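You operate a simulated robot arm through the tools that you are given. There is no shell and no other tool. Be economical: measure what you need, move in short steps, check, and stop when the job is done.

Carry out the task below with a simulated robot arm. There is one attempt and no reset: what you move stays moved.

## Task
Put things in order on the despatch bench top. At the end: the teal tag from the despatch bench top stands where the yellow peg stood; the white cup from the despatch bench top stands where the teal tag stood; the grey coupling from the despatch bench top stands where the white cup stood; the yellow peg is on the orange tin (marked "SEALS"); whatever was shut is shut again. Leave all else as you found it, and nothing knocked over.
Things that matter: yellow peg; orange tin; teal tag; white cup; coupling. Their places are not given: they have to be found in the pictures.

The check looks at the end state, three seconds after you hand in, the way a careful person would. Anything else that was tipped, shoved, dropped, spilled or broken makes it a failure. A push-on lid holds only when it is set on centred and level and pressed home; a screw cap is set on level and turned clockwise until tight.

## Robot
A 7-joint arm with a two-finger parallel gripper, fixed in place. Base frame: the origin is at the foot of the arm, x ahead of it, y to its left, z up; the work surface is at about z = 0.8. Lengths are in m, angles in degrees, forces in N, time in s.
With the tool pointing down near the work surface it reaches from about 0.24 to 0.68 m from the base axis. Its first joint turns from -66.0 to 66.0 degrees. Payload 2.4 kg.
The TCP is the grasp point between the finger pads, 0.03 m short of the fingertips. In the tool frame z runs along the fingers and y along their closing line. The gripper opens to 0.094 m. The fingers are 0.028 m wide and 0.01 m thick; the gripper's body (0.05 by 0.096 m) begins 0.055 m behind the TCP.
Orientation is that of the tool frame in the base frame, as a unit quaternion [x, y, z, w]. With the fingers straight down and closing along the base's y, the tool's x points along the base's -x, its y along +y and its z along -z.

## Interface
- The arm moves only by the tool nudge_tool. Its argument "plan" is a list of rows, each an object of numbers (a shift or turn left out is 0, a gripper value left out holds the last): "tx", "ty", "tz": the shift along the tool's x, y, z in m; "wx", "wy", "wz": the turn, a rotation vector about the tool's x, y, z in degrees. In form: [{"tx": .., "ty": .., "tz": .., "wx": .., "wy": .., "wz": ..}, ...]. A call has 1 to 20 rows; each row shifts and turns the commanded pose from where the row before left it, along the tool's axes as they then stand. "jaw" is the gripper command, from -1 (fully open) to 1 (shut), values between in proportion, set as the call begins (left out, the last holds). A row lasts 0.2 s, in which the tool goes at most 0.05 m and 8.6 degrees; a call with a longer step from one row to the next is refused whole, and so is a gripper value outside its range. Where a pose cannot be reached the arm comes as near as it can. A force on the tool above 40 N (or 10 N above the force at the start of the call, whichever is more), or a blocked arm, ends the call early, and 0.2 s more pass. Each finger travels about 0.153 m/s and halts on what it meets, pressing with about 29 N; the grip force reading is that of the motor and also rises with nothing between the fingers. The clock runs only during rows and for 0.2 s after the last one: add rows that do not move to give the fingers time. It gives the time, the measured TCP pose, the force on the tool (base axes), the opening and the grip force at its end, in the units of the frame above (readings bear some noise).
- Cameras (640 x 400 px; columns grow to the right, rows downward): "scene" is fixed at [0.0478, 0.499, 1.4258]; the picture's right is [-0.50, -0.86, 0.00], its down [-0.63, 0.37, -0.68] and it looks along [0.59, -0.34, -0.73] (base axes); focal length 363 px, centre (320, 200). "wrist" rides on the gripper at [-0.037, 0, -0.058] in the tool frame; the picture's right is [0.00, -1.00, 0.00], its down [0.97, 0.00, -0.24] and it looks along [0.24, 0.00, 0.97] (tool axes); focal length 218 px, centre (320, 200).
- capture(camera): a new picture of that camera. No time passes.
- pixel_to_xyz(camera, pixels): for up to 12 pixels [column, row] of the newest picture of that camera ("zoom" is the newest enlarged one), the place [x, y, z] in the base frame of the surface seen there, good to about 0.002 m. No time passes.
- inspect(camera, box): a new picture of the part [left, top, right, bottom] of that camera's present view, enlarged. No time passes.
- sign_off(): hands the job in; it is judged then, once.

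Keep the steps short. Do not move on a guess: measure, check each grasp and each placing, and mend mistakes. In all there are 80 turns and 46 pictures (those below and enlarged ones count). Leave the gripper open and the arm clear of the work at the hand-in unless told otherwise, and finish with a single line.

The tools are called after ">>>" as a command line: name --argument value ..., lists and objects as JSON in quotes. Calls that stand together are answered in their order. nudge_tool: Moves the arm, as the interface text tells. Its arguments: {"type":"object","properties":{"plan":{"type":"array","items":{"type":"object","properties":{"tx":{"type":"number"},"ty":{"type":"number"},"tz":{"type":"number"},"wx":{"type":"number"},"wy":{"type":"number"},"wz":{"type":"number"}}}},"jaw":{"type":"number"}},"required":["plan"]} The other tools are called the same way: capture (camera) takes a picture; pixel_to_xyz (camera, pixels) gives the place of the surface under pixels of a picture; inspect (camera, box) takes an enlarged picture of a part of a camera's view; sign_off () hands the job in.

At the start:

```text
t: 0.0
eef_pos: [0.3687, 0.1625, 1.0955]
tcp_rot: [0.0, 1.0, 0.0, 0.0]
contact_force: [-0.1, 0.1, 0.3]
grip_width: 0.094
gripper_force: 0.1
```

scene: 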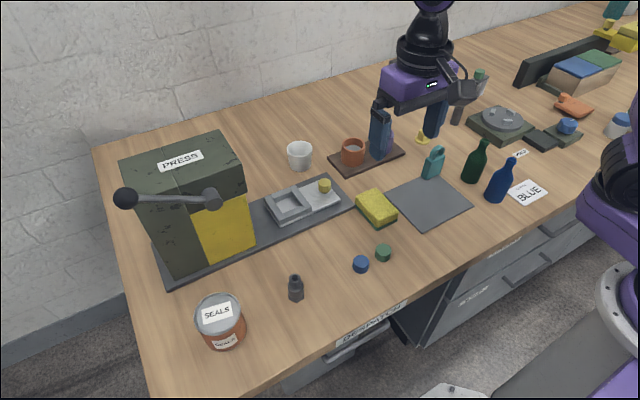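
wrist: 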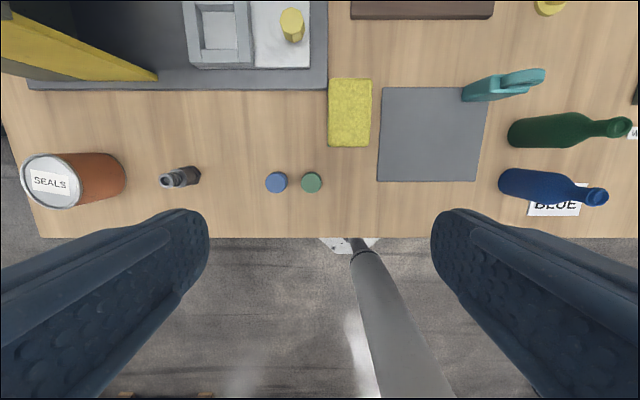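

I see the bench with the press on the left, the orange tin, and two yellow things near (325,185) and (422,137). I'll enlarge both areas first.

>>> inspect --camera "scene" --box '[240, 120, 400, 220]'

>>> inspect --camera "scene" --box '[380, 60, 640, 222]'

>>> inspect --camera "scene" --box '[100, 120, 340, 360]'

```text
4.00 times, centred on (320, 170) of scene
```

zoom: 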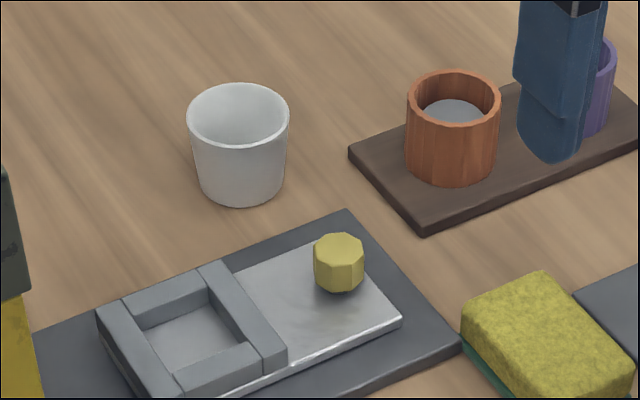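

```text
2.46 times, centred on (510, 141) of scene
```

zoom: 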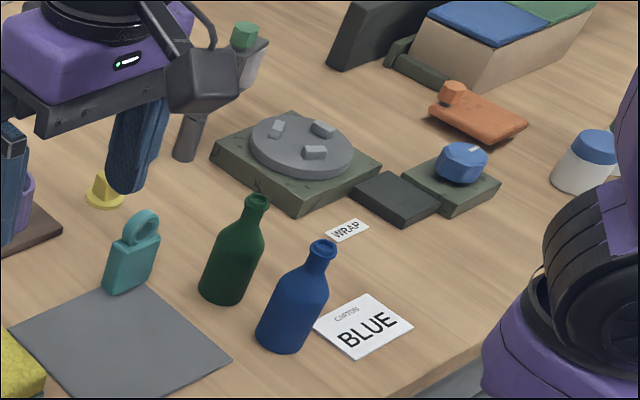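

```text
1.67 times, centred on (220, 240) of scene
```

zoom: 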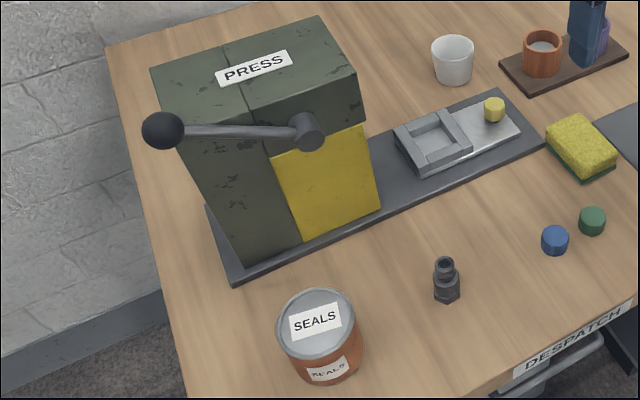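

There are two yellow candidates: a knob on the press tray, and a small yellow thing on a round base by the arm. I'll move the arm at its present height to look from above with the wrist camera.

>>> nudge_tool --plan '[{"ty": -0.045, "tx": -0.02}, {"ty": -0.045, "tx": -0.02}, {"ty": -0.045, "tx": -0.02}, {"ty": -0.045, "tx": -0.02}, {}]'

>>> capture --camera "wrist"

>>> capture --camera "scene"

```text
t: 1.2
eef_pos: [0.4489, -0.0191, 1.0959]
tcp_rot: [-0.001, 1.0, 0.0, 0.0]
contact_force: [0.6, -0.6, 0.0]
grip_width: 0.0942
gripper_force: 0.0
```

```text
40 pictures are left
```

wrist: 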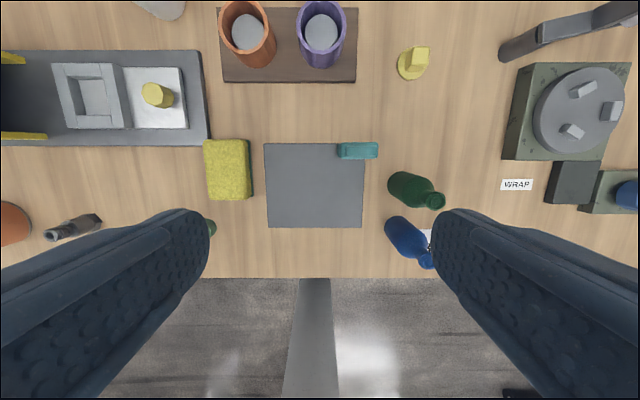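

```text
39 pictures are left
```

scene: 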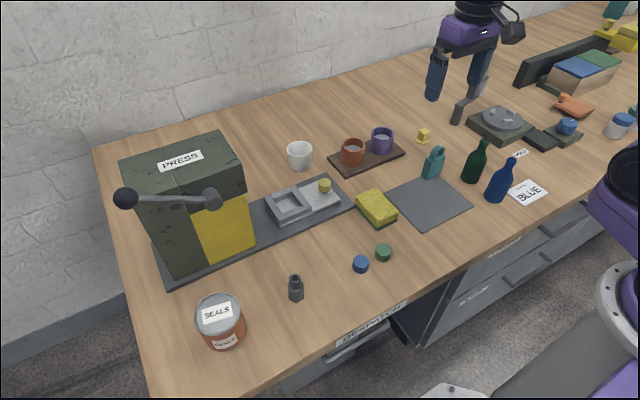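

>>> inspect --camera "scene" --box '[390, 110, 470, 190]'

>>> pixel_to_xyz --camera "wrist" --pixels '[[404, 72], [418, 55], [155, 95], [177, 90], [341, 151], [375, 151], [358, 144], [358, 159], [60, 237], [98, 220], [200, 120], [290, 190]]'

>>> pixel_to_xyz --camera "scene" --pixels '[[218, 313], [291, 150], [300, 168], [300, 147], [310, 152], [423, 135], [433, 150], [433, 178], [295, 280], [297, 298], [325, 183], [220, 347]]'

```text
5.00 times, centred on (430, 150) of scene
```

zoom: 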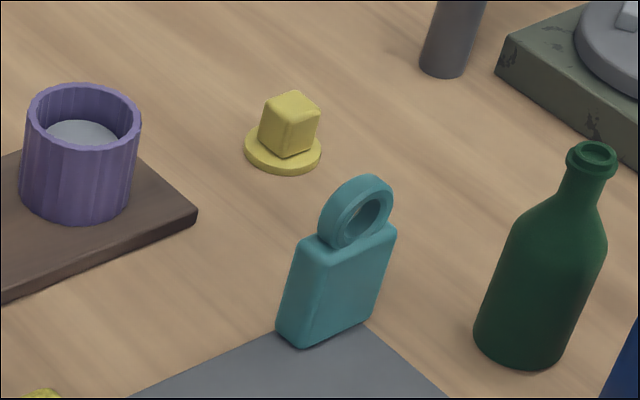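

```text
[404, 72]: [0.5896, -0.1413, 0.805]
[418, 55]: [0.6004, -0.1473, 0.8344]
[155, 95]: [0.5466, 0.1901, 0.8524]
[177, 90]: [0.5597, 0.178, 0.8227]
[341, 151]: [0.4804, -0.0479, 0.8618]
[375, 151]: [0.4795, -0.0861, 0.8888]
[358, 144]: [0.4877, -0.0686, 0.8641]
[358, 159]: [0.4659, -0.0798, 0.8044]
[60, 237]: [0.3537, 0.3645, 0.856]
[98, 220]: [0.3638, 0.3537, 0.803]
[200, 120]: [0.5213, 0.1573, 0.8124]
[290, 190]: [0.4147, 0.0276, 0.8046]
```

```text
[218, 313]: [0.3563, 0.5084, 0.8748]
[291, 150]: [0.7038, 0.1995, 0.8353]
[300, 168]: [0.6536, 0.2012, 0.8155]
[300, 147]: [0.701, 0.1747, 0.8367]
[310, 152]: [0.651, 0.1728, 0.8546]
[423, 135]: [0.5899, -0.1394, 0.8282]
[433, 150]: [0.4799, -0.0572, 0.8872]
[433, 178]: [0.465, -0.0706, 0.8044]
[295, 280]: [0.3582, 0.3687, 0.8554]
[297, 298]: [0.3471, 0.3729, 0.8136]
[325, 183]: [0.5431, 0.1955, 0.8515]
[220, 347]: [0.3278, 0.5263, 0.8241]
```

The yellow peg is the flanged one at about (0.595, -0.143), while the tray knob is a fixed handle. Next I'll go above the peg to see its outline and yaw.

>>> nudge_tool --plan '[{"tx": -0.0244, "ty": -0.0207, "tz": 0.0243}, {"tx": -0.0244, "ty": -0.0207, "tz": 0.0243}, {"tx": -0.0244, "ty": -0.0207, "tz": 0.0243}, {"tx": -0.0244, "ty": -0.0207, "tz": 0.0243}, {"tx": -0.0244, "ty": -0.0207, "tz": 0.0243}, {"tx": -0.0244, "ty": -0.0207, "tz": 0.0243}, {}]'

>>> capture --camera "wrist"

>>> inspect --camera "wrist" --box '[240, 100, 400, 200]'

```text
t: 2.8
eef_pos: [0.5949, -0.1423, 0.9488]
tcp_rot: [0.0, 1.0, 0.0, -0.001]
contact_force: [0.7, 0.9, 0.0]
grip_width: 0.0939
gripper_force: 0.0
```

```text
37 pictures are left
```

wrist: 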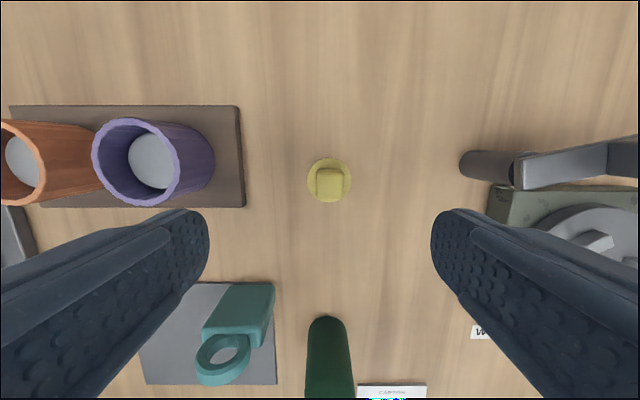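

```text
4.00 times, centred on (320, 150) of wrist
```

zoom: 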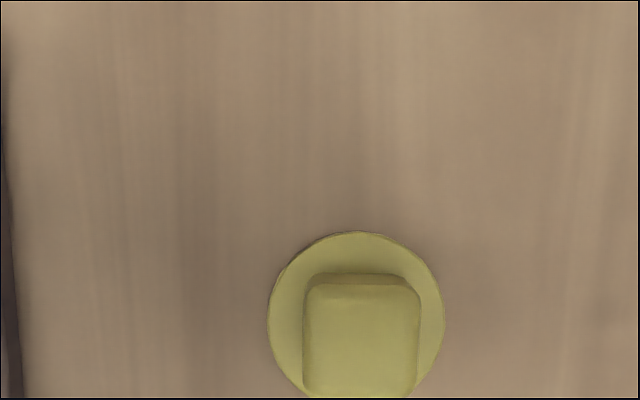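

The peg is nearly square to the gripper, so I'll measure the flange and post edges.

>>> pixel_to_xyz --camera "wrist" --pixels '[[310, 180], [349, 180], [329, 160], [329, 200], [318, 185], [341, 185], [329, 173], [329, 195], [300, 180], [271, 288], [210, 315], [240, 320]]'

```text
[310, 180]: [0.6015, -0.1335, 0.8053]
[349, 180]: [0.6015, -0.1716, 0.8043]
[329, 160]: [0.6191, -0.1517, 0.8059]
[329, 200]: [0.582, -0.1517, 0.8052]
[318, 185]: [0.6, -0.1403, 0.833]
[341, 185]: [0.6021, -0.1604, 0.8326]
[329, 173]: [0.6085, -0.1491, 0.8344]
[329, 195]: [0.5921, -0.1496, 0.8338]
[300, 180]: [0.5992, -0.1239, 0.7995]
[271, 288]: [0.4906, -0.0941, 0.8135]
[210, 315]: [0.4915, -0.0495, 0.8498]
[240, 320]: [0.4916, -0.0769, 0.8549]
```

The peg centre is about (0.600, -0.151), the post is 0.020 wide, and the flange top is at 0.805. I'll centre and descend to TCP z 0.838.

>>> nudge_tool --plan '[{"tx": -0.0055, "ty": -0.0085, "tz": 0.03}, {"tz": 0.035}, {"tz": 0.03}, {"tz": 0.0155}, {}]'

>>> nudge_tool --plan '[{}, {}, {}, {}]' --jaw 1

```text
t: 4.0
eef_pos: [0.6014, -0.152, 0.8396]
tcp_rot: [0.0, 1.0, 0.001, -0.001]
contact_force: [-0.1, 1.1, 0.1]
grip_width: 0.0938
gripper_force: 0.1
```

```text
t: 5.0
eef_pos: [0.6009, -0.1511, 0.8393]
tcp_rot: [0.001, 1.0, 0.0, 0.0]
contact_force: [-0.2, 0.3, 0.4]
grip_width: 0.0225
gripper_force: 29.4
```

I have the peg at a width of 0.0225. I'll lift it straight up and measure the tin lid rim in the scene picture.

>>> nudge_tool --plan '[{"tz": -0.04}, {"tz": -0.045}, {"tz": -0.045}, {"tz": -0.045}, {}]'

>>> inspect --camera "scene" --box '[180, 280, 260, 360]'

```text
t: 6.2
eef_pos: [0.598, -0.1501, 1.0142]
tcp_rot: [0.0, 1.0, 0.001, -0.001]
contact_force: [-0.4, -0.3, -0.8]
grip_width: 0.0226
gripper_force: 29.6
```

```text
5.00 times, centred on (220, 320) of scene
```

zoom: 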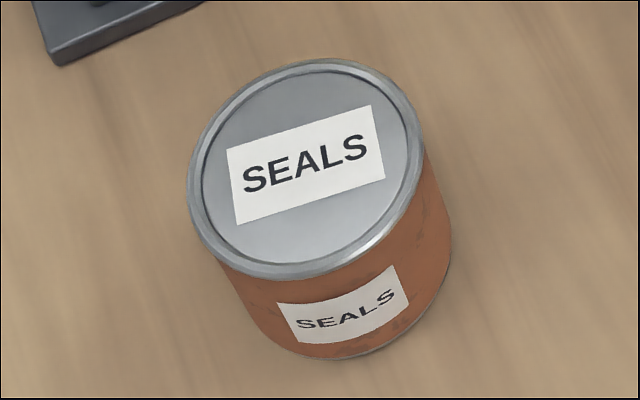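

The lid is clear in the zoom, so I'll measure its rim and plate.

>>> pixel_to_xyz --camera "zoom" --pixels '[[194, 170], [419, 160], [310, 64], [300, 272], [210, 175], [404, 165], [310, 82], [300, 250], [305, 165], [350, 110], [265, 220]]'

>>> capture --camera "wrist"

```text
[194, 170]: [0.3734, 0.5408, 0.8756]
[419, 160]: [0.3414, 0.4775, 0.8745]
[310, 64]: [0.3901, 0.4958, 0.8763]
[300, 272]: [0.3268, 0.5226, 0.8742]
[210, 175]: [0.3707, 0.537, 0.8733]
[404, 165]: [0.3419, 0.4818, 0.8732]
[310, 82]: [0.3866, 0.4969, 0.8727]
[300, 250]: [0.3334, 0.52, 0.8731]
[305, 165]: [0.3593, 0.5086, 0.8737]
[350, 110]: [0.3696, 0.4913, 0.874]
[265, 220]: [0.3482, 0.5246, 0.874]
```

```text
34 pictures are left
```

wrist: 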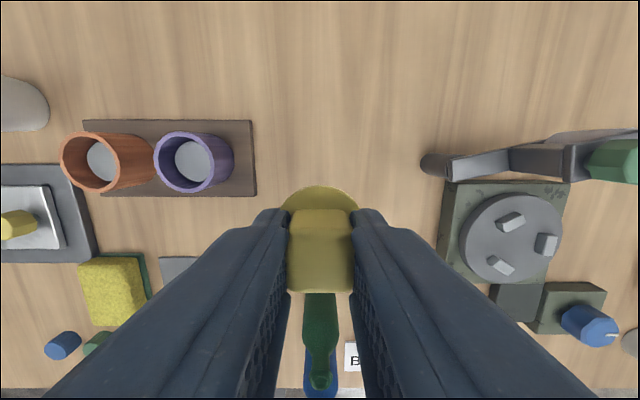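

The tin centre is about (0.358, 0.509) with its plate at 0.8735. Before carrying the peg across I need to know how big the press and its lever are.

>>> pixel_to_xyz --camera "scene" --pixels '[[125, 198], [213, 198], [165, 199], [244, 182], [240, 137], [140, 200], [123, 160], [180, 272], [252, 240], [180, 160], [180, 195], [445, 255]]'

```text
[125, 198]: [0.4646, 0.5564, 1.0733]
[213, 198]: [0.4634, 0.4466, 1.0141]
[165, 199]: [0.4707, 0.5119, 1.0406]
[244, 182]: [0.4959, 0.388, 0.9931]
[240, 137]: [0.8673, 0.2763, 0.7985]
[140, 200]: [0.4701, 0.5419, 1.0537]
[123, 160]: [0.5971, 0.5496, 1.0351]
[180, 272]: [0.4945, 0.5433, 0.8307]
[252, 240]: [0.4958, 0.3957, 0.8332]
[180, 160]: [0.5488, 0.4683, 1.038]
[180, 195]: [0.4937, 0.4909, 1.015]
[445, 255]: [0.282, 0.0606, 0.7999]
```

The press front is at x≈0.495 and the lever at x≈0.45–0.47, up to z 1.09. I'll carry the peg to (0.36, 0.30) first, well clear of both, and then turn the tool towards the tin.

>>> nudge_tool --plan '[{"tx": 0.0198, "ty": 0.0375}, {"tx": 0.0198, "ty": 0.0375}, {"tx": 0.0198, "ty": 0.0375}, {"tx": 0.0198, "ty": 0.0375}, {"tx": 0.0198, "ty": 0.0375}, {"tx": 0.0198, "ty": 0.0375}, {"tx": 0.0198, "ty": 0.0375}, {"tx": 0.0198, "ty": 0.0375}, {"tx": 0.0198, "ty": 0.0375}, {"tx": 0.0198, "ty": 0.0375}, {"tx": 0.0198, "ty": 0.0375}, {"tx": 0.0198, "ty": 0.0375}, {"wz": -8}, {"wz": -8}, {"wz": -8}, {"wz": -8}, {"wz": -8}, {"wz": -8}, {}]'

```text
t: 10.2
eef_pos: [0.3647, 0.2983, 1.0138]
tcp_rot: [-0.408, 0.913, -0.001, -0.001]
contact_force: [0.3, 0.6, -0.1]
grip_width: 0.0227
gripper_force: 29.0
```

The tool is now yawed 48°. I'll move above the tin at the same height.

>>> nudge_tool --plan '[{"tx": -0.0305, "ty": 0.0291}, {"tx": -0.0305, "ty": 0.0291}, {"tx": -0.0305, "ty": 0.0291}, {"tx": -0.0305, "ty": 0.0291}, {"tx": -0.0305, "ty": 0.0291}, {}, {}]'

>>> capture --camera "scene"

```text
t: 11.8
eef_pos: [0.3573, 0.509, 1.0134]
tcp_rot: [-0.406, 0.914, 0.0, 0.0]
contact_force: [0.2, -0.5, -0.1]
grip_width: 0.0227
gripper_force: 29.5
```

```text
33 pictures are left
```

scene: 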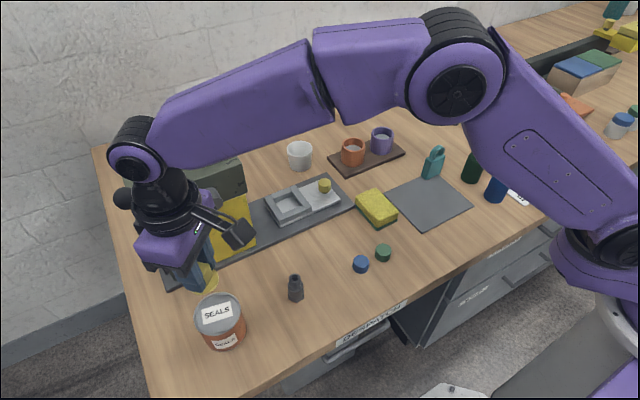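

The peg is above the tin at (0.357, 0.509). I'll descend so the flange just meets the lid, at TCP z about 0.914.

>>> nudge_tool --plan '[{"tz": 0.03}, {"tz": 0.03}, {"tz": 0.025}, {"tz": 0.007}, {"tz": 0.006}, {}, {}]'

>>> inspect --camera "scene" --box '[156, 250, 284, 330]'

```text
t: 13.4
eef_pos: [0.3568, 0.5088, 0.914]
tcp_rot: [-0.408, 0.913, -0.001, 0.0]
contact_force: [0.3, 1.1, -0.2]
grip_width: 0.0225
gripper_force: 29.1
```

```text
5.00 times, centred on (220, 290) of scene
```

zoom: 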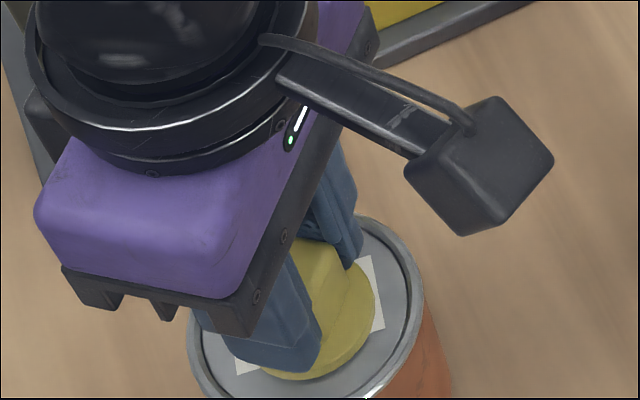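

The peg sits centred over the lid with no contact force yet. I'll creep down until it touches, and also measure the block that sticks out of the gripper.

>>> pixel_to_xyz --camera "zoom" --pixels '[[460, 225], [415, 180], [540, 160], [450, 140], [340, 280], [390, 320], [325, 355]]'

>>> nudge_tool --plan '[{"tz": 0.001}, {}]'

```text
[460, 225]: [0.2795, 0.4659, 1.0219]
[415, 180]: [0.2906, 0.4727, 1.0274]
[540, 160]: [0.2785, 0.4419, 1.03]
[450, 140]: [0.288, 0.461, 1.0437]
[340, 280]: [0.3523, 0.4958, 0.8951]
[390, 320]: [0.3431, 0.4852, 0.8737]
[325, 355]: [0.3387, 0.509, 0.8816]
```

```text
t: 14.0
eef_pos: [0.3569, 0.5091, 0.9147]
tcp_rot: [-0.407, 0.914, 0.0, 0.001]
contact_force: [0.5, 0.0, 0.1]
grip_width: 0.0224
gripper_force: 29.5
```

No contact yet, so I'll creep on.

>>> nudge_tool --plan '[{"tz": 0.001}, {}]'

>>> nudge_tool --plan '[{"tz": 0.001}, {}]'

```text
t: 14.6
eef_pos: [0.3569, 0.5088, 0.9142]
tcp_rot: [-0.407, 0.913, 0.0, 0.0]
contact_force: [-0.9, -1.5, 5.4]
grip_width: 0.0226
gripper_force: 29.1
```

```text
t: 15.2
eef_pos: [0.3566, 0.51, 0.9135]
tcp_rot: [-0.407, 0.914, 0.0, 0.001]
contact_force: [-1.9, -2.2, 16.5]
grip_width: 0.0227
gripper_force: 29.2
```

There is contact at 16 N. I'll ease up 1 mm, open the jaws part way, and lift off.

>>> nudge_tool --plan '[{"tz": -0.001}, {}]'

>>> nudge_tool --plan '[{}, {}, {}, {"tz": -0.02}, {"tz": -0.04}, {"tz": -0.04}, {}]' --jaw -0.1

>>> capture --camera "wrist"

```text
t: 15.8
eef_pos: [0.3575, 0.5107, 0.9139]
tcp_rot: [-0.407, 0.914, 0.0, 0.001]
contact_force: [0.7, -0.3, 13.0]
grip_width: 0.0227
gripper_force: 29.0
```

```text
t: 17.4
eef_pos: [0.3582, 0.5093, 1.0141]
tcp_rot: [-0.406, 0.914, 0.0, 0.0]
contact_force: [0.0, -0.4, 0.3]
grip_width: 0.0518
gripper_force: 0.2
```

```text
31 pictures are left
```

wrist: 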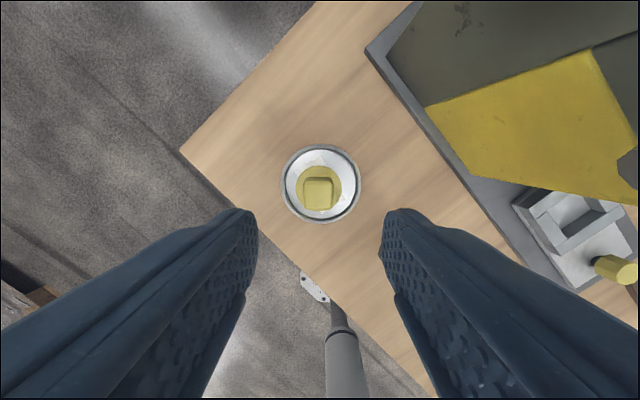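

The peg stands centred on the tin lid. I'll go back the same way, undo the yaw, and move above the teal tag at about (0.478, -0.072).

>>> nudge_tool --plan '[{"tx": 0.0305, "ty": -0.0291}, {"tx": 0.0305, "ty": -0.0291}, {"tx": 0.0305, "ty": -0.0291}, {"tx": 0.0305, "ty": -0.0291}, {"tx": 0.0305, "ty": -0.0291}, {"wz": 8}, {"wz": 8}, {"wz": 8}, {"wz": 8}, {"wz": 8}, {"wz": 8}, {}]'

>>> nudge_tool --plan '[{"tx": -0.0126, "ty": -0.0411}, {"tx": -0.0126, "ty": -0.0411}, {"tx": -0.0126, "ty": -0.0411}, {"tx": -0.0126, "ty": -0.0411}, {"tx": -0.0126, "ty": -0.0411}, {"tx": -0.0126, "ty": -0.0411}, {"tx": -0.0126, "ty": -0.0411}, {"tx": -0.0126, "ty": -0.0411}, {"tx": -0.0126, "ty": -0.0411}, {"tz": 0.015}, {}]'

>>> capture --camera "wrist"

>>> capture --camera "scene"

```text
t: 20.0
eef_pos: [0.3636, 0.2997, 1.0147]
tcp_rot: [0.002, 1.0, 0.0, -0.001]
contact_force: [-0.1, 0.0, 0.3]
grip_width: 0.0517
gripper_force: 0.0
```

```text
t: 22.4
eef_pos: [0.477, -0.0728, 0.9996]
tcp_rot: [0.0, 1.0, 0.0, 0.0]
contact_force: [0.2, 0.5, 0.1]
grip_width: 0.0517
gripper_force: 0.1
```

```text
30 pictures are left
```

wrist: 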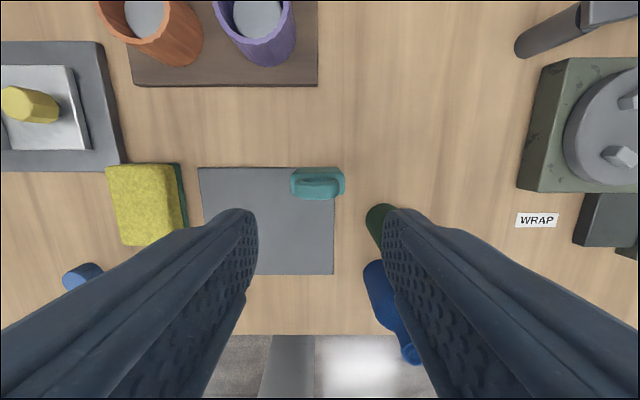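

```text
29 pictures are left
```

scene: 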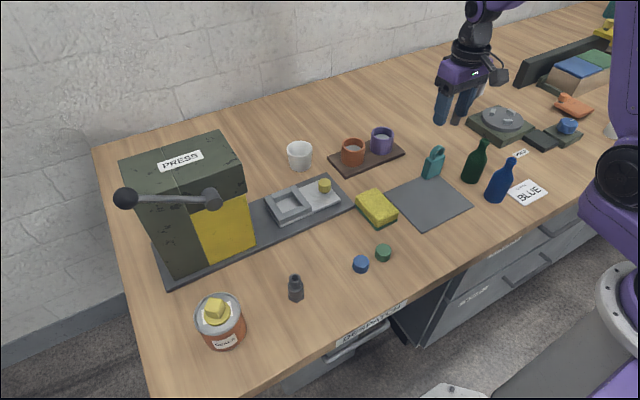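

>>> inspect --camera "wrist" --box '[256, 140, 384, 220]'

>>> pixel_to_xyz --camera "scene" --pixels '[[423, 177], [433, 180], [441, 172], [424, 160], [433, 163], [446, 152], [438, 147], [472, 170], [466, 175], [484, 145], [410, 181], [445, 182]]'

```text
5.00 times, centred on (320, 180) of wrist
```

zoom: 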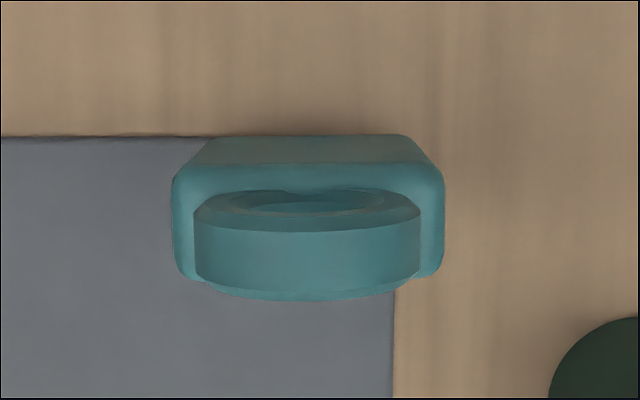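

```text
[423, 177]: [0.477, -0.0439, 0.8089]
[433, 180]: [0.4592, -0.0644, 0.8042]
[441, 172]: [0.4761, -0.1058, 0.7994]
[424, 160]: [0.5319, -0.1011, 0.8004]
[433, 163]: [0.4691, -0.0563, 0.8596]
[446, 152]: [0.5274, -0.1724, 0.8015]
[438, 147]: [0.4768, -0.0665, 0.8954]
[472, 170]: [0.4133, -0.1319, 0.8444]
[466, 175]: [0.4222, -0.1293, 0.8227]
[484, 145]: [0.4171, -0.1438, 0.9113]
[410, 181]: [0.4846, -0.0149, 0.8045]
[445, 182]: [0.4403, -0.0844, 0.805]
```

I'll check where the tag's foot lies relative to the mat edges.

>>> pixel_to_xyz --camera "zoom" --pixels '[[60, 134], [60, 142], [393, 340], [400, 340], [215, 139], [300, 138], [400, 138], [440, 200], [176, 200], [310, 250], [200, 280], [310, 170]]'

```text
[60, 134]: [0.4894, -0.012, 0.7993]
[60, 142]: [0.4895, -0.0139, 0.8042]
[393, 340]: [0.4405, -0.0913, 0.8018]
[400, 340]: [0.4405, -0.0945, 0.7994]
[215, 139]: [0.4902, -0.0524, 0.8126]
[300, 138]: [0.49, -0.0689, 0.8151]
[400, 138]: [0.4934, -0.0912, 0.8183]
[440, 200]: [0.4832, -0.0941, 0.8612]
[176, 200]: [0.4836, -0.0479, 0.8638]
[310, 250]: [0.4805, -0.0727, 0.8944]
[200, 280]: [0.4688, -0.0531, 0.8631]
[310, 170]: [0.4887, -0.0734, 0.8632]
```

The tag's foot spans x 0.466–0.491 and y −0.0475 to −0.0945. It stands on the mat corner with the mat top at 0.8045, and its ring top is at 0.895. I'll open the jaws to 0.074 and descend to TCP z 0.850, closing along y.

>>> nudge_tool --plan '[{"tx": -0.0015, "ty": 0.002, "tz": 0.02}, {"tz": 0.04}, {"tz": 0.04}, {"tz": 0.03}, {"tz": 0.02}, {}, {}]' --jaw -0.574

>>> capture --camera "scene"

```text
t: 24.0
eef_pos: [0.478, -0.0697, 0.8495]
tcp_rot: [0.0, 1.0, 0.0, 0.0]
contact_force: [0.4, 0.7, 0.4]
grip_width: 0.0739
gripper_force: 0.1
```

```text
27 pictures are left
```

scene: 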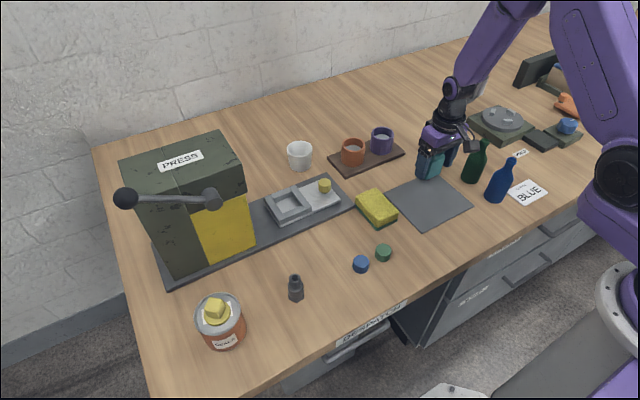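

The fingers straddle the tag with nothing else touched. I'll close and lift slightly.

>>> nudge_tool --plan '[{}, {}, {}]' --jaw 1

>>> nudge_tool --plan '[{"tz": -0.02}, {"tz": -0.045}, {"tz": -0.045}, {}]'

```text
t: 24.8
eef_pos: [0.4769, -0.0701, 0.8502]
tcp_rot: [0.0, 1.0, 0.0, 0.0]
contact_force: [0.9, 0.4, -0.5]
grip_width: 0.0534
gripper_force: 29.3
```

```text
t: 25.8
eef_pos: [0.4755, -0.0671, 0.9594]
tcp_rot: [0.0, 1.0, 0.001, 0.0]
contact_force: [0.7, 0.9, -0.3]
grip_width: 0.0533
gripper_force: 28.3
```

I have the tag at a width of 0.053 and it is lifted. Now I'll move above the peg's old place (0.600, -0.151).

>>> nudge_tool --plan '[{"tx": -0.0307, "ty": -0.0203}, {"tx": -0.0307, "ty": -0.0203}, {"tx": -0.0307, "ty": -0.0203}, {"tx": -0.0307, "ty": -0.0203}, {}, {}]'

>>> inspect --camera "scene" --box '[380, 80, 508, 160]'

```text
t: 27.2
eef_pos: [0.5997, -0.1489, 0.9606]
tcp_rot: [0.0, 1.0, 0.0, 0.0]
contact_force: [-0.4, -0.7, -1.1]
grip_width: 0.053
gripper_force: 29.0
```

```text
5.00 times, centred on (444, 120) of scene
```

zoom: 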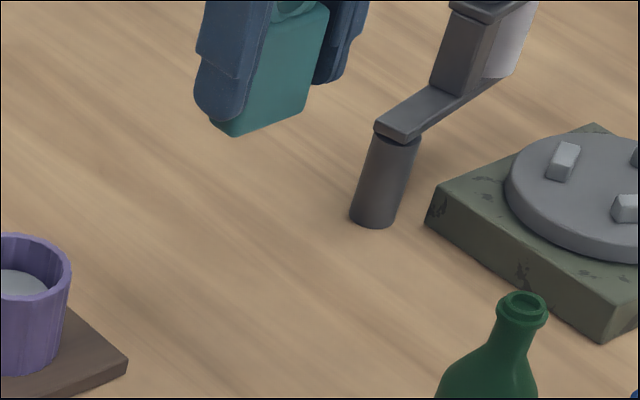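

The tag hangs level over free bench. I'll descend until it almost touches.

>>> nudge_tool --plan '[{"tz": 0.035, "ty": -0.001}, {"tz": 0.035}, {"tz": 0.03}, {"tz": 0.0125}, {}, {}]'

>>> nudge_tool --plan '[{"tz": 0.0015}, {}]'

```text
t: 28.6
eef_pos: [0.6001, -0.1526, 0.8454]
tcp_rot: [0.0, 1.0, 0.0, 0.0]
contact_force: [0.6, -0.5, -0.7]
grip_width: 0.0532
gripper_force: 29.3
```

```text
t: 29.2
eef_pos: [0.6019, -0.1522, 0.8452]
tcp_rot: [0.0, 1.0, 0.0, 0.0]
contact_force: [-0.6, 0.2, 2.2]
grip_width: 0.0535
gripper_force: 28.9
```

Contact is light at 2 N. I'll go down 1 mm more and read the force.

>>> nudge_tool --plan '[{"tz": 0.001}, {}]'

>>> nudge_tool --plan '[{}, {}, {}, {"tz": -0.03}, {"tz": -0.045}, {"tz": -0.045}, {}]' --jaw -0.6

>>> capture --camera "scene"

```text
t: 29.8
eef_pos: [0.6015, -0.1514, 0.8448]
tcp_rot: [0.0, 1.0, 0.0, 0.002]
contact_force: [-5.2, 0.2, 14.0]
grip_width: 0.0532
gripper_force: 29.1
```

```text
t: 31.4
eef_pos: [0.5997, -0.1528, 0.9649]
tcp_rot: [-0.001, 1.0, 0.0, 0.0]
contact_force: [-0.4, 0.4, -0.2]
grip_width: 0.0754
gripper_force: 0.1
```

```text
25 pictures are left
```

scene: 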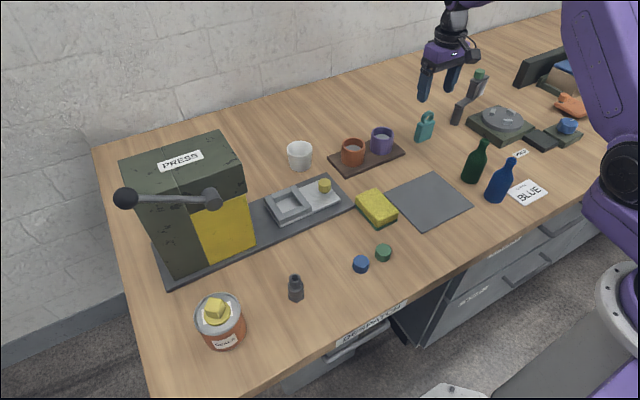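

The tag stands on the peg's old place. Next is the cup, so I'll enlarge it.

>>> inspect --camera "scene" --box '[236, 115, 364, 195]'

```text
5.00 times, centred on (300, 155) of scene
```

zoom: 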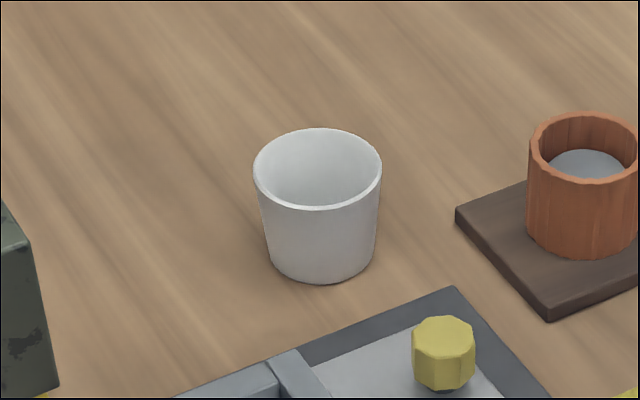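

>>> pixel_to_xyz --camera "zoom" --pixels '[[256, 170], [379, 168], [317, 131], [318, 208], [318, 185], [275, 250], [370, 245], [322, 275], [322, 292], [262, 210], [376, 210], [443, 345]]'

```text
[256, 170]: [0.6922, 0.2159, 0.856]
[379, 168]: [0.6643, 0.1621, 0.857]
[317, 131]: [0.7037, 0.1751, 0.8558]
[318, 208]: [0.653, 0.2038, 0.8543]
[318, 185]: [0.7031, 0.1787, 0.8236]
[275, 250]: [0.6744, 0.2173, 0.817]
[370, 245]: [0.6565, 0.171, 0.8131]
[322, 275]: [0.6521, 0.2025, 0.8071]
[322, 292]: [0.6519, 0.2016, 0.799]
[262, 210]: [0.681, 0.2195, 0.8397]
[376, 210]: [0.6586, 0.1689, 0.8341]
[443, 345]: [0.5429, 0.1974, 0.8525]
```

The cup's rim centre is about (0.678, 0.189) with radius 0.030 and top 0.857. It is at 0.704 m radius, so I need the tool tilted about 20° outward. I'll measure the neighbouring mug and board, then go above at z 1.0 and turn.

>>> pixel_to_xyz --camera "zoom" --pixels '[[457, 212], [530, 170], [530, 230], [545, 305], [525, 180], [590, 115], [453, 290], [580, 190]]'

>>> nudge_tool --plan '[{"tz": -0.04}, {"ty": 0.04}, {"ty": 0.04}, {"ty": 0.04}, {"ty": 0.04}, {"ty": 0.04}, {"ty": 0.04}, {"ty": 0.04}, {"ty": 0.04}, {"wz": -8}, {"wz": -7.6}, {"wy": -7}, {"wy": -7}, {"wy": -6}, {}, {}]' --jaw -0.75

>>> capture --camera "wrist"

```text
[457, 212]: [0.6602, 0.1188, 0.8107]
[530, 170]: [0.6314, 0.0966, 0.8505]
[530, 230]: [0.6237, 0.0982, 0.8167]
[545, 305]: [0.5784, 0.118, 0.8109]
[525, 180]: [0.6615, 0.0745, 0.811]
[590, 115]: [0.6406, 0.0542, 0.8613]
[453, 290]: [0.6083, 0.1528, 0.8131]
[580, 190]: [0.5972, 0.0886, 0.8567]
```

```text
t: 34.8
eef_pos: [0.6001, 0.1702, 1.0054]
tcp_rot: [-0.134, 0.976, 0.024, 0.172]
contact_force: [0.3, -0.6, 0.3]
grip_width: 0.0822
gripper_force: 0.0
```

```text
23 pictures are left
```

wrist: 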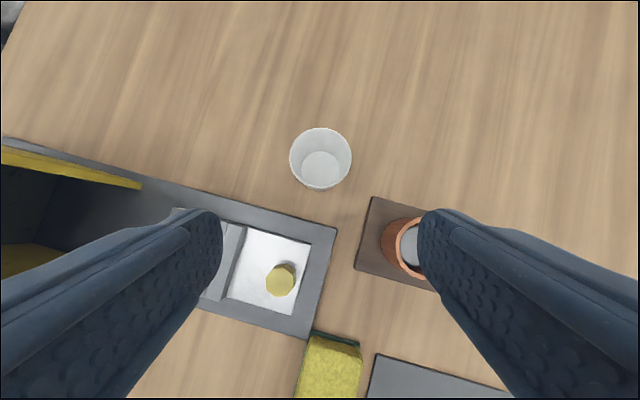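

The board edge leaves about 11 mm clearance. I'll move over the cup with the tilt kept, then check before descending.

>>> nudge_tool --plan '[{"tx": -0.0188, "ty": -0.001, "tz": 0.0263}, {"tx": -0.0188, "ty": -0.001, "tz": 0.0263}, {"tx": -0.0188, "ty": -0.001, "tz": 0.0263}, {}, {}]'

>>> capture --camera "wrist"

>>> pixel_to_xyz --camera "wrist" --pixels '[[320, 200]]'

```text
t: 36.0
eef_pos: [0.6777, 0.1871, 0.9493]
tcp_rot: [-0.133, 0.976, 0.023, 0.172]
contact_force: [0.1, -0.4, -0.4]
grip_width: 0.0823
gripper_force: 0.0
```

```text
22 pictures are left
```

wrist: 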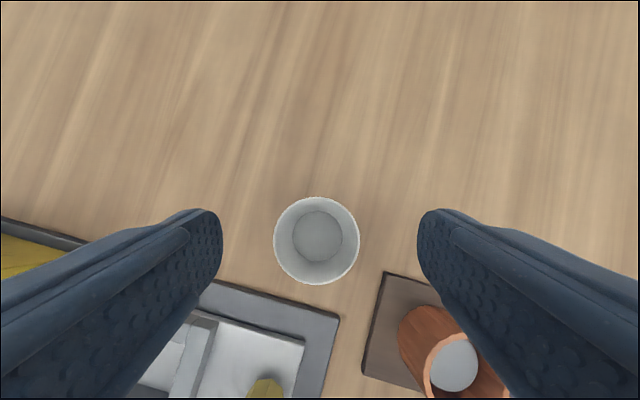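

```text
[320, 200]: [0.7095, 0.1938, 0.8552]
```

The cup is centred between the fingers, at column 317. I'll descend vertically to z 0.838.

>>> nudge_tool --plan '[{"tx": 0.0103, "ty": 0.001, "tz": 0.0282}, {"tx": 0.0103, "tz": 0.0282}, {"tx": 0.0103, "tz": 0.0282}, {"tx": 0.0072, "tz": 0.0197}, {}, {}]'

>>> capture --camera "scene"

```text
t: 37.4
eef_pos: [0.6786, 0.1875, 0.8381]
tcp_rot: [-0.134, 0.976, 0.024, 0.171]
contact_force: [0.5, -0.6, 0.3]
grip_width: 0.0824
gripper_force: 0.0
```

```text
21 pictures are left
```

scene: 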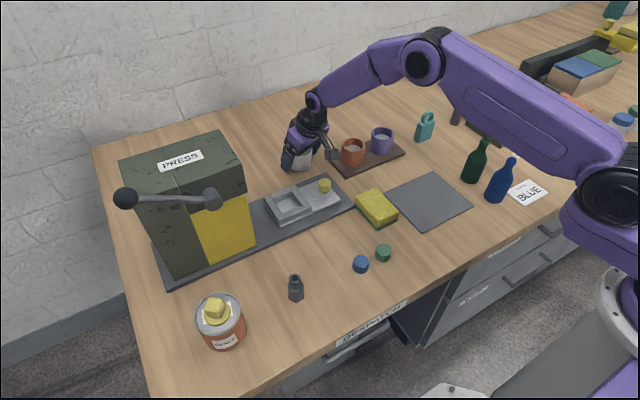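

No contact. I'll close on the cup and lift slowly.

>>> nudge_tool --plan '[{}, {}, {}]' --jaw 1

>>> nudge_tool --plan '[{"tx": -0.0068, "tz": -0.0188}, {"tx": -0.0137, "tz": -0.0376}, {"tx": -0.0137, "tz": -0.0376}, {"tx": -0.0137, "tz": -0.0376}, {}]'

>>> capture --camera "wrist"

```text
t: 38.2
eef_pos: [0.6784, 0.1881, 0.8386]
tcp_rot: [-0.134, 0.976, 0.023, 0.172]
contact_force: [0.8, 1.0, 0.9]
grip_width: 0.069
gripper_force: 29.0
```

```text
t: 39.4
eef_pos: [0.6799, 0.1874, 0.9793]
tcp_rot: [-0.134, 0.976, 0.024, 0.172]
contact_force: [-0.1, -0.3, 0.2]
grip_width: 0.0688
gripper_force: 29.3
```

```text
20 pictures are left
```

wrist: 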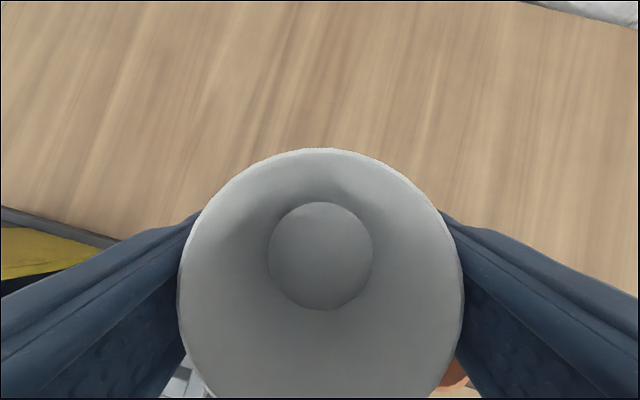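

The cup is held by its sides. I'll carry it level to above the tag's old place, and yaw −30° about vertical so the gripper leans away from the green bottle.

>>> nudge_tool --plan '[{"tx": 0.0312, "ty": -0.0242, "tz": -0.01135}, {"tx": 0.0312, "ty": -0.0242, "tz": -0.01135}, {"tx": 0.0312, "ty": -0.0242, "tz": -0.01135}, {"tx": 0.0312, "ty": -0.0242, "tz": -0.01135}, {"tx": 0.0312, "ty": -0.0242, "tz": -0.01135}, {"tx": 0.0312, "ty": -0.0242, "tz": -0.01135}, {"tx": 0.0312, "ty": -0.0242, "tz": -0.01135}, {"tx": 0.0312, "ty": -0.0242, "tz": -0.01135}, {"wx": 2.565, "wz": 7.05}, {"wx": 2.565, "wz": 7.05}, {"wx": 2.565, "wz": 7.05}, {"wx": 2.565, "wz": 7.05}, {}, {}]'

>>> inspect --camera "scene" --box '[360, 90, 520, 190]'

```text
t: 42.4
eef_pos: [0.4736, -0.0698, 0.9786]
tcp_rot: [0.124, 0.977, -0.022, 0.172]
contact_force: [0.1, 0.4, 0.9]
grip_width: 0.0686
gripper_force: 29.3
```

```text
4.00 times, centred on (440, 140) of scene
```

zoom: 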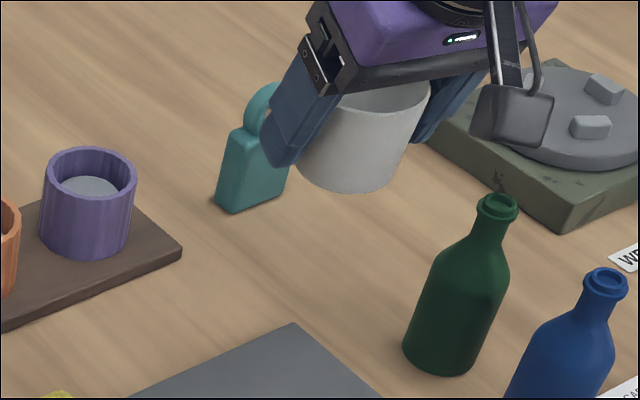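

The cup hangs upright and clear of the bottles. I'll descend to just above the mat.

>>> nudge_tool --plan '[{"tx": 0.0117, "tz": 0.0376}, {"tx": 0.0137, "tz": 0.0376}, {"tx": 0.0137, "tz": 0.0376}, {"tx": 0.0044, "tz": 0.0122}, {}, {}]'

>>> inspect --camera "scene" --box '[360, 120, 520, 220]'

```text
t: 43.8
eef_pos: [0.4775, -0.0692, 0.8436]
tcp_rot: [0.124, 0.977, -0.022, 0.171]
contact_force: [-0.6, 0.1, -0.8]
grip_width: 0.0685
gripper_force: 28.9
```

```text
4.00 times, centred on (440, 170) of scene
```

zoom: 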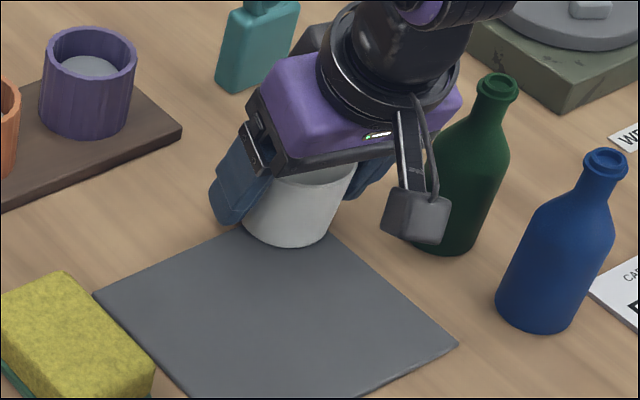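

The cup is over the mat corner and not yet touching. I'll creep down.

>>> nudge_tool --plan '[{"tx": 0.00034, "tz": 0.00094}, {}]'

>>> nudge_tool --plan '[{"tx": 0.00034, "tz": 0.00094}, {}]'

```text
t: 44.4
eef_pos: [0.4757, -0.0707, 0.8444]
tcp_rot: [0.124, 0.977, -0.022, 0.172]
contact_force: [0.0, 0.0, -0.7]
grip_width: 0.0688
gripper_force: 28.8
```

```text
t: 45.0
eef_pos: [0.477, -0.069, 0.8432]
tcp_rot: [0.123, 0.977, -0.022, 0.172]
contact_force: [-0.5, -0.1, -0.4]
grip_width: 0.0686
gripper_force: 28.7
```

Still no contact, so I'll creep on.

>>> nudge_tool --plan '[{"tx": 0.00034, "tz": 0.00094}, {}]'

>>> nudge_tool --plan '[{"tx": 0.00034, "tz": 0.00094}, {}]'

```text
t: 45.6
eef_pos: [0.4769, -0.0702, 0.8428]
tcp_rot: [0.123, 0.977, -0.021, 0.172]
contact_force: [-1.5, 2.0, 8.2]
grip_width: 0.0689
gripper_force: 28.8
```

```text
t: 46.2
eef_pos: [0.4765, -0.0706, 0.8424]
tcp_rot: [0.123, 0.977, -0.022, 0.174]
contact_force: [-4.2, 3.4, 22.6]
grip_width: 0.0688
gripper_force: 28.7
```

Firm contact. I'll ease up 1 mm, open, and lift vertically.

>>> nudge_tool --plan '[{"tx": -0.00034, "tz": -0.00094}, {}]'

>>> nudge_tool --plan '[{}, {}, {}, {"tx": -0.0068, "tz": -0.0188}, {"tx": -0.0137, "tz": -0.0376}, {"tx": -0.0137, "tz": -0.0376}, {"tx": -0.0137, "tz": -0.0376}, {}]' --jaw -0.85

>>> capture --camera "scene"

```text
t: 46.8
eef_pos: [0.4764, -0.0705, 0.8424]
tcp_rot: [0.123, 0.977, -0.022, 0.173]
contact_force: [3.7, 0.9, 3.2]
grip_width: 0.0688
gripper_force: 29.0
```

```text
t: 48.6
eef_pos: [0.4743, -0.069, 0.9849]
tcp_rot: [0.122, 0.977, -0.021, 0.171]
contact_force: [0.6, 0.0, -0.9]
grip_width: 0.087
gripper_force: 0.0
```

```text
17 pictures are left
```

scene: 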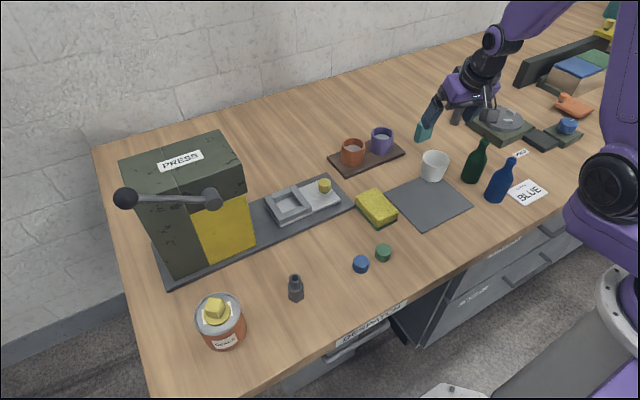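

The cup stands on the mat corner. Next is the coupling, which I'll enlarge and measure.

>>> inspect --camera "scene" --box '[232, 246, 360, 326]'

>>> pixel_to_xyz --camera "zoom" --pixels '[[312, 150], [340, 150], [284, 240], [360, 240], [322, 215], [322, 265], [330, 190], [300, 225], [345, 222], [316, 148], [325, 175]]'

```text
5.00 times, centred on (296, 286) of scene
```

zoom: 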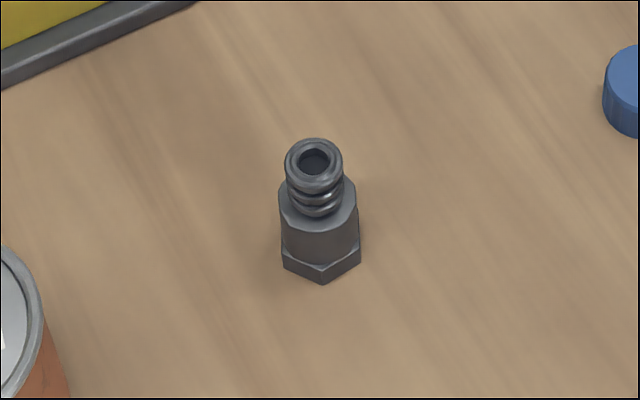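

```text
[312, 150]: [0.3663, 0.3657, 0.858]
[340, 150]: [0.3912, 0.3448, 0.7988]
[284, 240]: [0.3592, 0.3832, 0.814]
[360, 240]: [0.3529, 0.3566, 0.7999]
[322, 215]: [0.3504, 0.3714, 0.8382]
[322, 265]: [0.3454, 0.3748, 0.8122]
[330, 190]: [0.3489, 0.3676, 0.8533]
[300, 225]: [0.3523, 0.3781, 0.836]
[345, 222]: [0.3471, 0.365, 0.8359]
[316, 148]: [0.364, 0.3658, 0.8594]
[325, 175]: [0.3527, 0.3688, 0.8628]
```

The coupling stands near (0.357, 0.367), its body top at 0.838 and its top at 0.862. I'll carry the tilted tool there at z 0.96, yaw +60° about vertical, and look.

>>> nudge_tool --plan '[{"tx": 0.02151, "ty": 0.03924, "tz": -0.00569}, {"tx": 0.02151, "ty": 0.03924, "tz": -0.00569}, {"tx": 0.02151, "ty": 0.03924, "tz": -0.00569}, {"tx": 0.02151, "ty": 0.03924, "tz": -0.00569}, {"tx": 0.02151, "ty": 0.03924, "tz": -0.00569}, {"tx": 0.02151, "ty": 0.03924, "tz": -0.00569}, {"tx": 0.02151, "ty": 0.03924, "tz": -0.00569}, {"tx": 0.02151, "ty": 0.03924, "tz": -0.00569}, {"tx": 0.02151, "ty": 0.03924, "tz": -0.00569}, {"tx": 0.02151, "ty": 0.03924, "tz": -0.00569}, {}]' --jaw -0.3

>>> nudge_tool --plan '[{"wx": -2.565, "wz": -7.05}, {"wx": -2.565, "wz": -7.05}, {"wx": -2.565, "wz": -7.05}, {"wx": -2.565, "wz": -7.05}, {"wx": -2.565, "wz": -7.05}, {"wx": -2.565, "wz": -7.05}, {"wx": -2.565, "wz": -7.05}, {"wx": -2.565, "wz": -7.05}, {}, {}]'

>>> capture --camera "wrist"

```text
t: 51.0
eef_pos: [0.3608, 0.3665, 0.9651]
tcp_rot: [0.124, 0.977, -0.022, 0.172]
contact_force: [-0.3, -1.3, 0.5]
grip_width: 0.0607
gripper_force: 0.1
```

```text
t: 53.2
eef_pos: [0.3595, 0.3647, 0.9638]
tcp_rot: [-0.381, 0.908, 0.068, 0.16]
contact_force: [-0.8, -0.7, -0.3]
grip_width: 0.0608
gripper_force: 0.1
```

```text
15 pictures are left
```

wrist: 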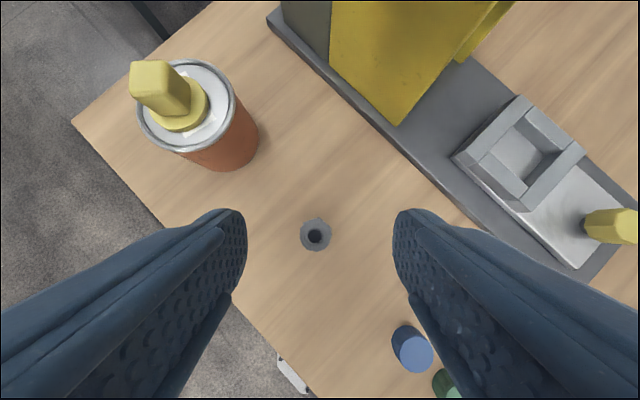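

The coupling is nearly centred, at column 315. I'll enlarge it to measure its axis and hex orientation.

>>> inspect --camera "wrist" --box '[275, 210, 355, 260]'

>>> pixel_to_xyz --camera "zoom" --pixels '[[200, 200], [440, 200], [320, 90], [320, 320], [260, 200], [390, 200], [320, 140], [320, 270], [225, 230], [420, 230]]'

```text
8.00 times, centred on (315, 235) of wrist
```

zoom: 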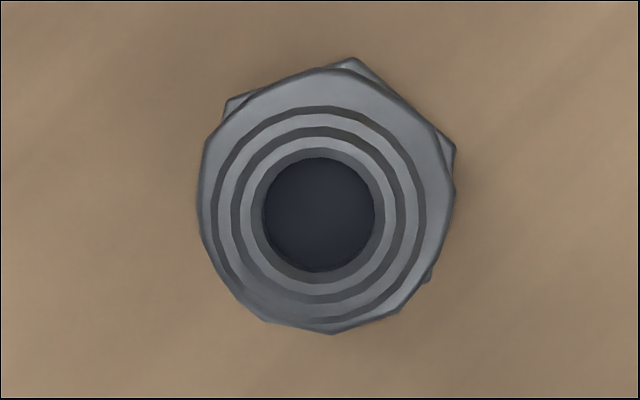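

```text
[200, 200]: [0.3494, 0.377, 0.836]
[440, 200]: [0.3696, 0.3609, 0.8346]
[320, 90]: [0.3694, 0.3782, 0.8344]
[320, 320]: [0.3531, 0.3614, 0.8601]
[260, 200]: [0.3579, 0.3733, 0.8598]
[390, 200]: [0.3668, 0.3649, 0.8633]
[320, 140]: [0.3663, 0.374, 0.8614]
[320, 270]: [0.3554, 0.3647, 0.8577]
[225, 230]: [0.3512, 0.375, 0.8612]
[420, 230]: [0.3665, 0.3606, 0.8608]
```

The coupling axis is at (0.361, 0.369) and the body is about 0.026 across. I'll centre and descend to TCP z 0.850, gripping the round body above the hex.

>>> nudge_tool --plan '[{"tx": -0.0039, "ty": 0.0019, "tz": 0.0014}, {"tx": 0.0137, "tz": 0.0376}, {"tx": 0.0137, "tz": 0.0376}, {"tx": 0.0115, "tz": 0.0318}, {}, {}]'

>>> inspect --camera "scene" --box '[232, 226, 360, 306]'

```text
t: 54.6
eef_pos: [0.3601, 0.3666, 0.8509]
tcp_rot: [-0.382, 0.908, 0.068, 0.161]
contact_force: [-0.3, -0.6, -0.3]
grip_width: 0.0611
gripper_force: 0.0
```

```text
5.00 times, centred on (296, 266) of scene
```

zoom: 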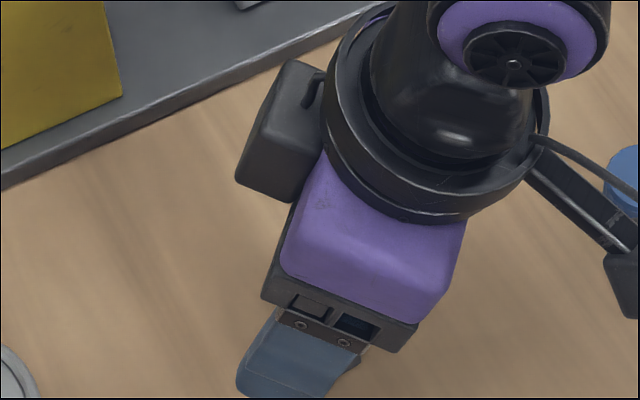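

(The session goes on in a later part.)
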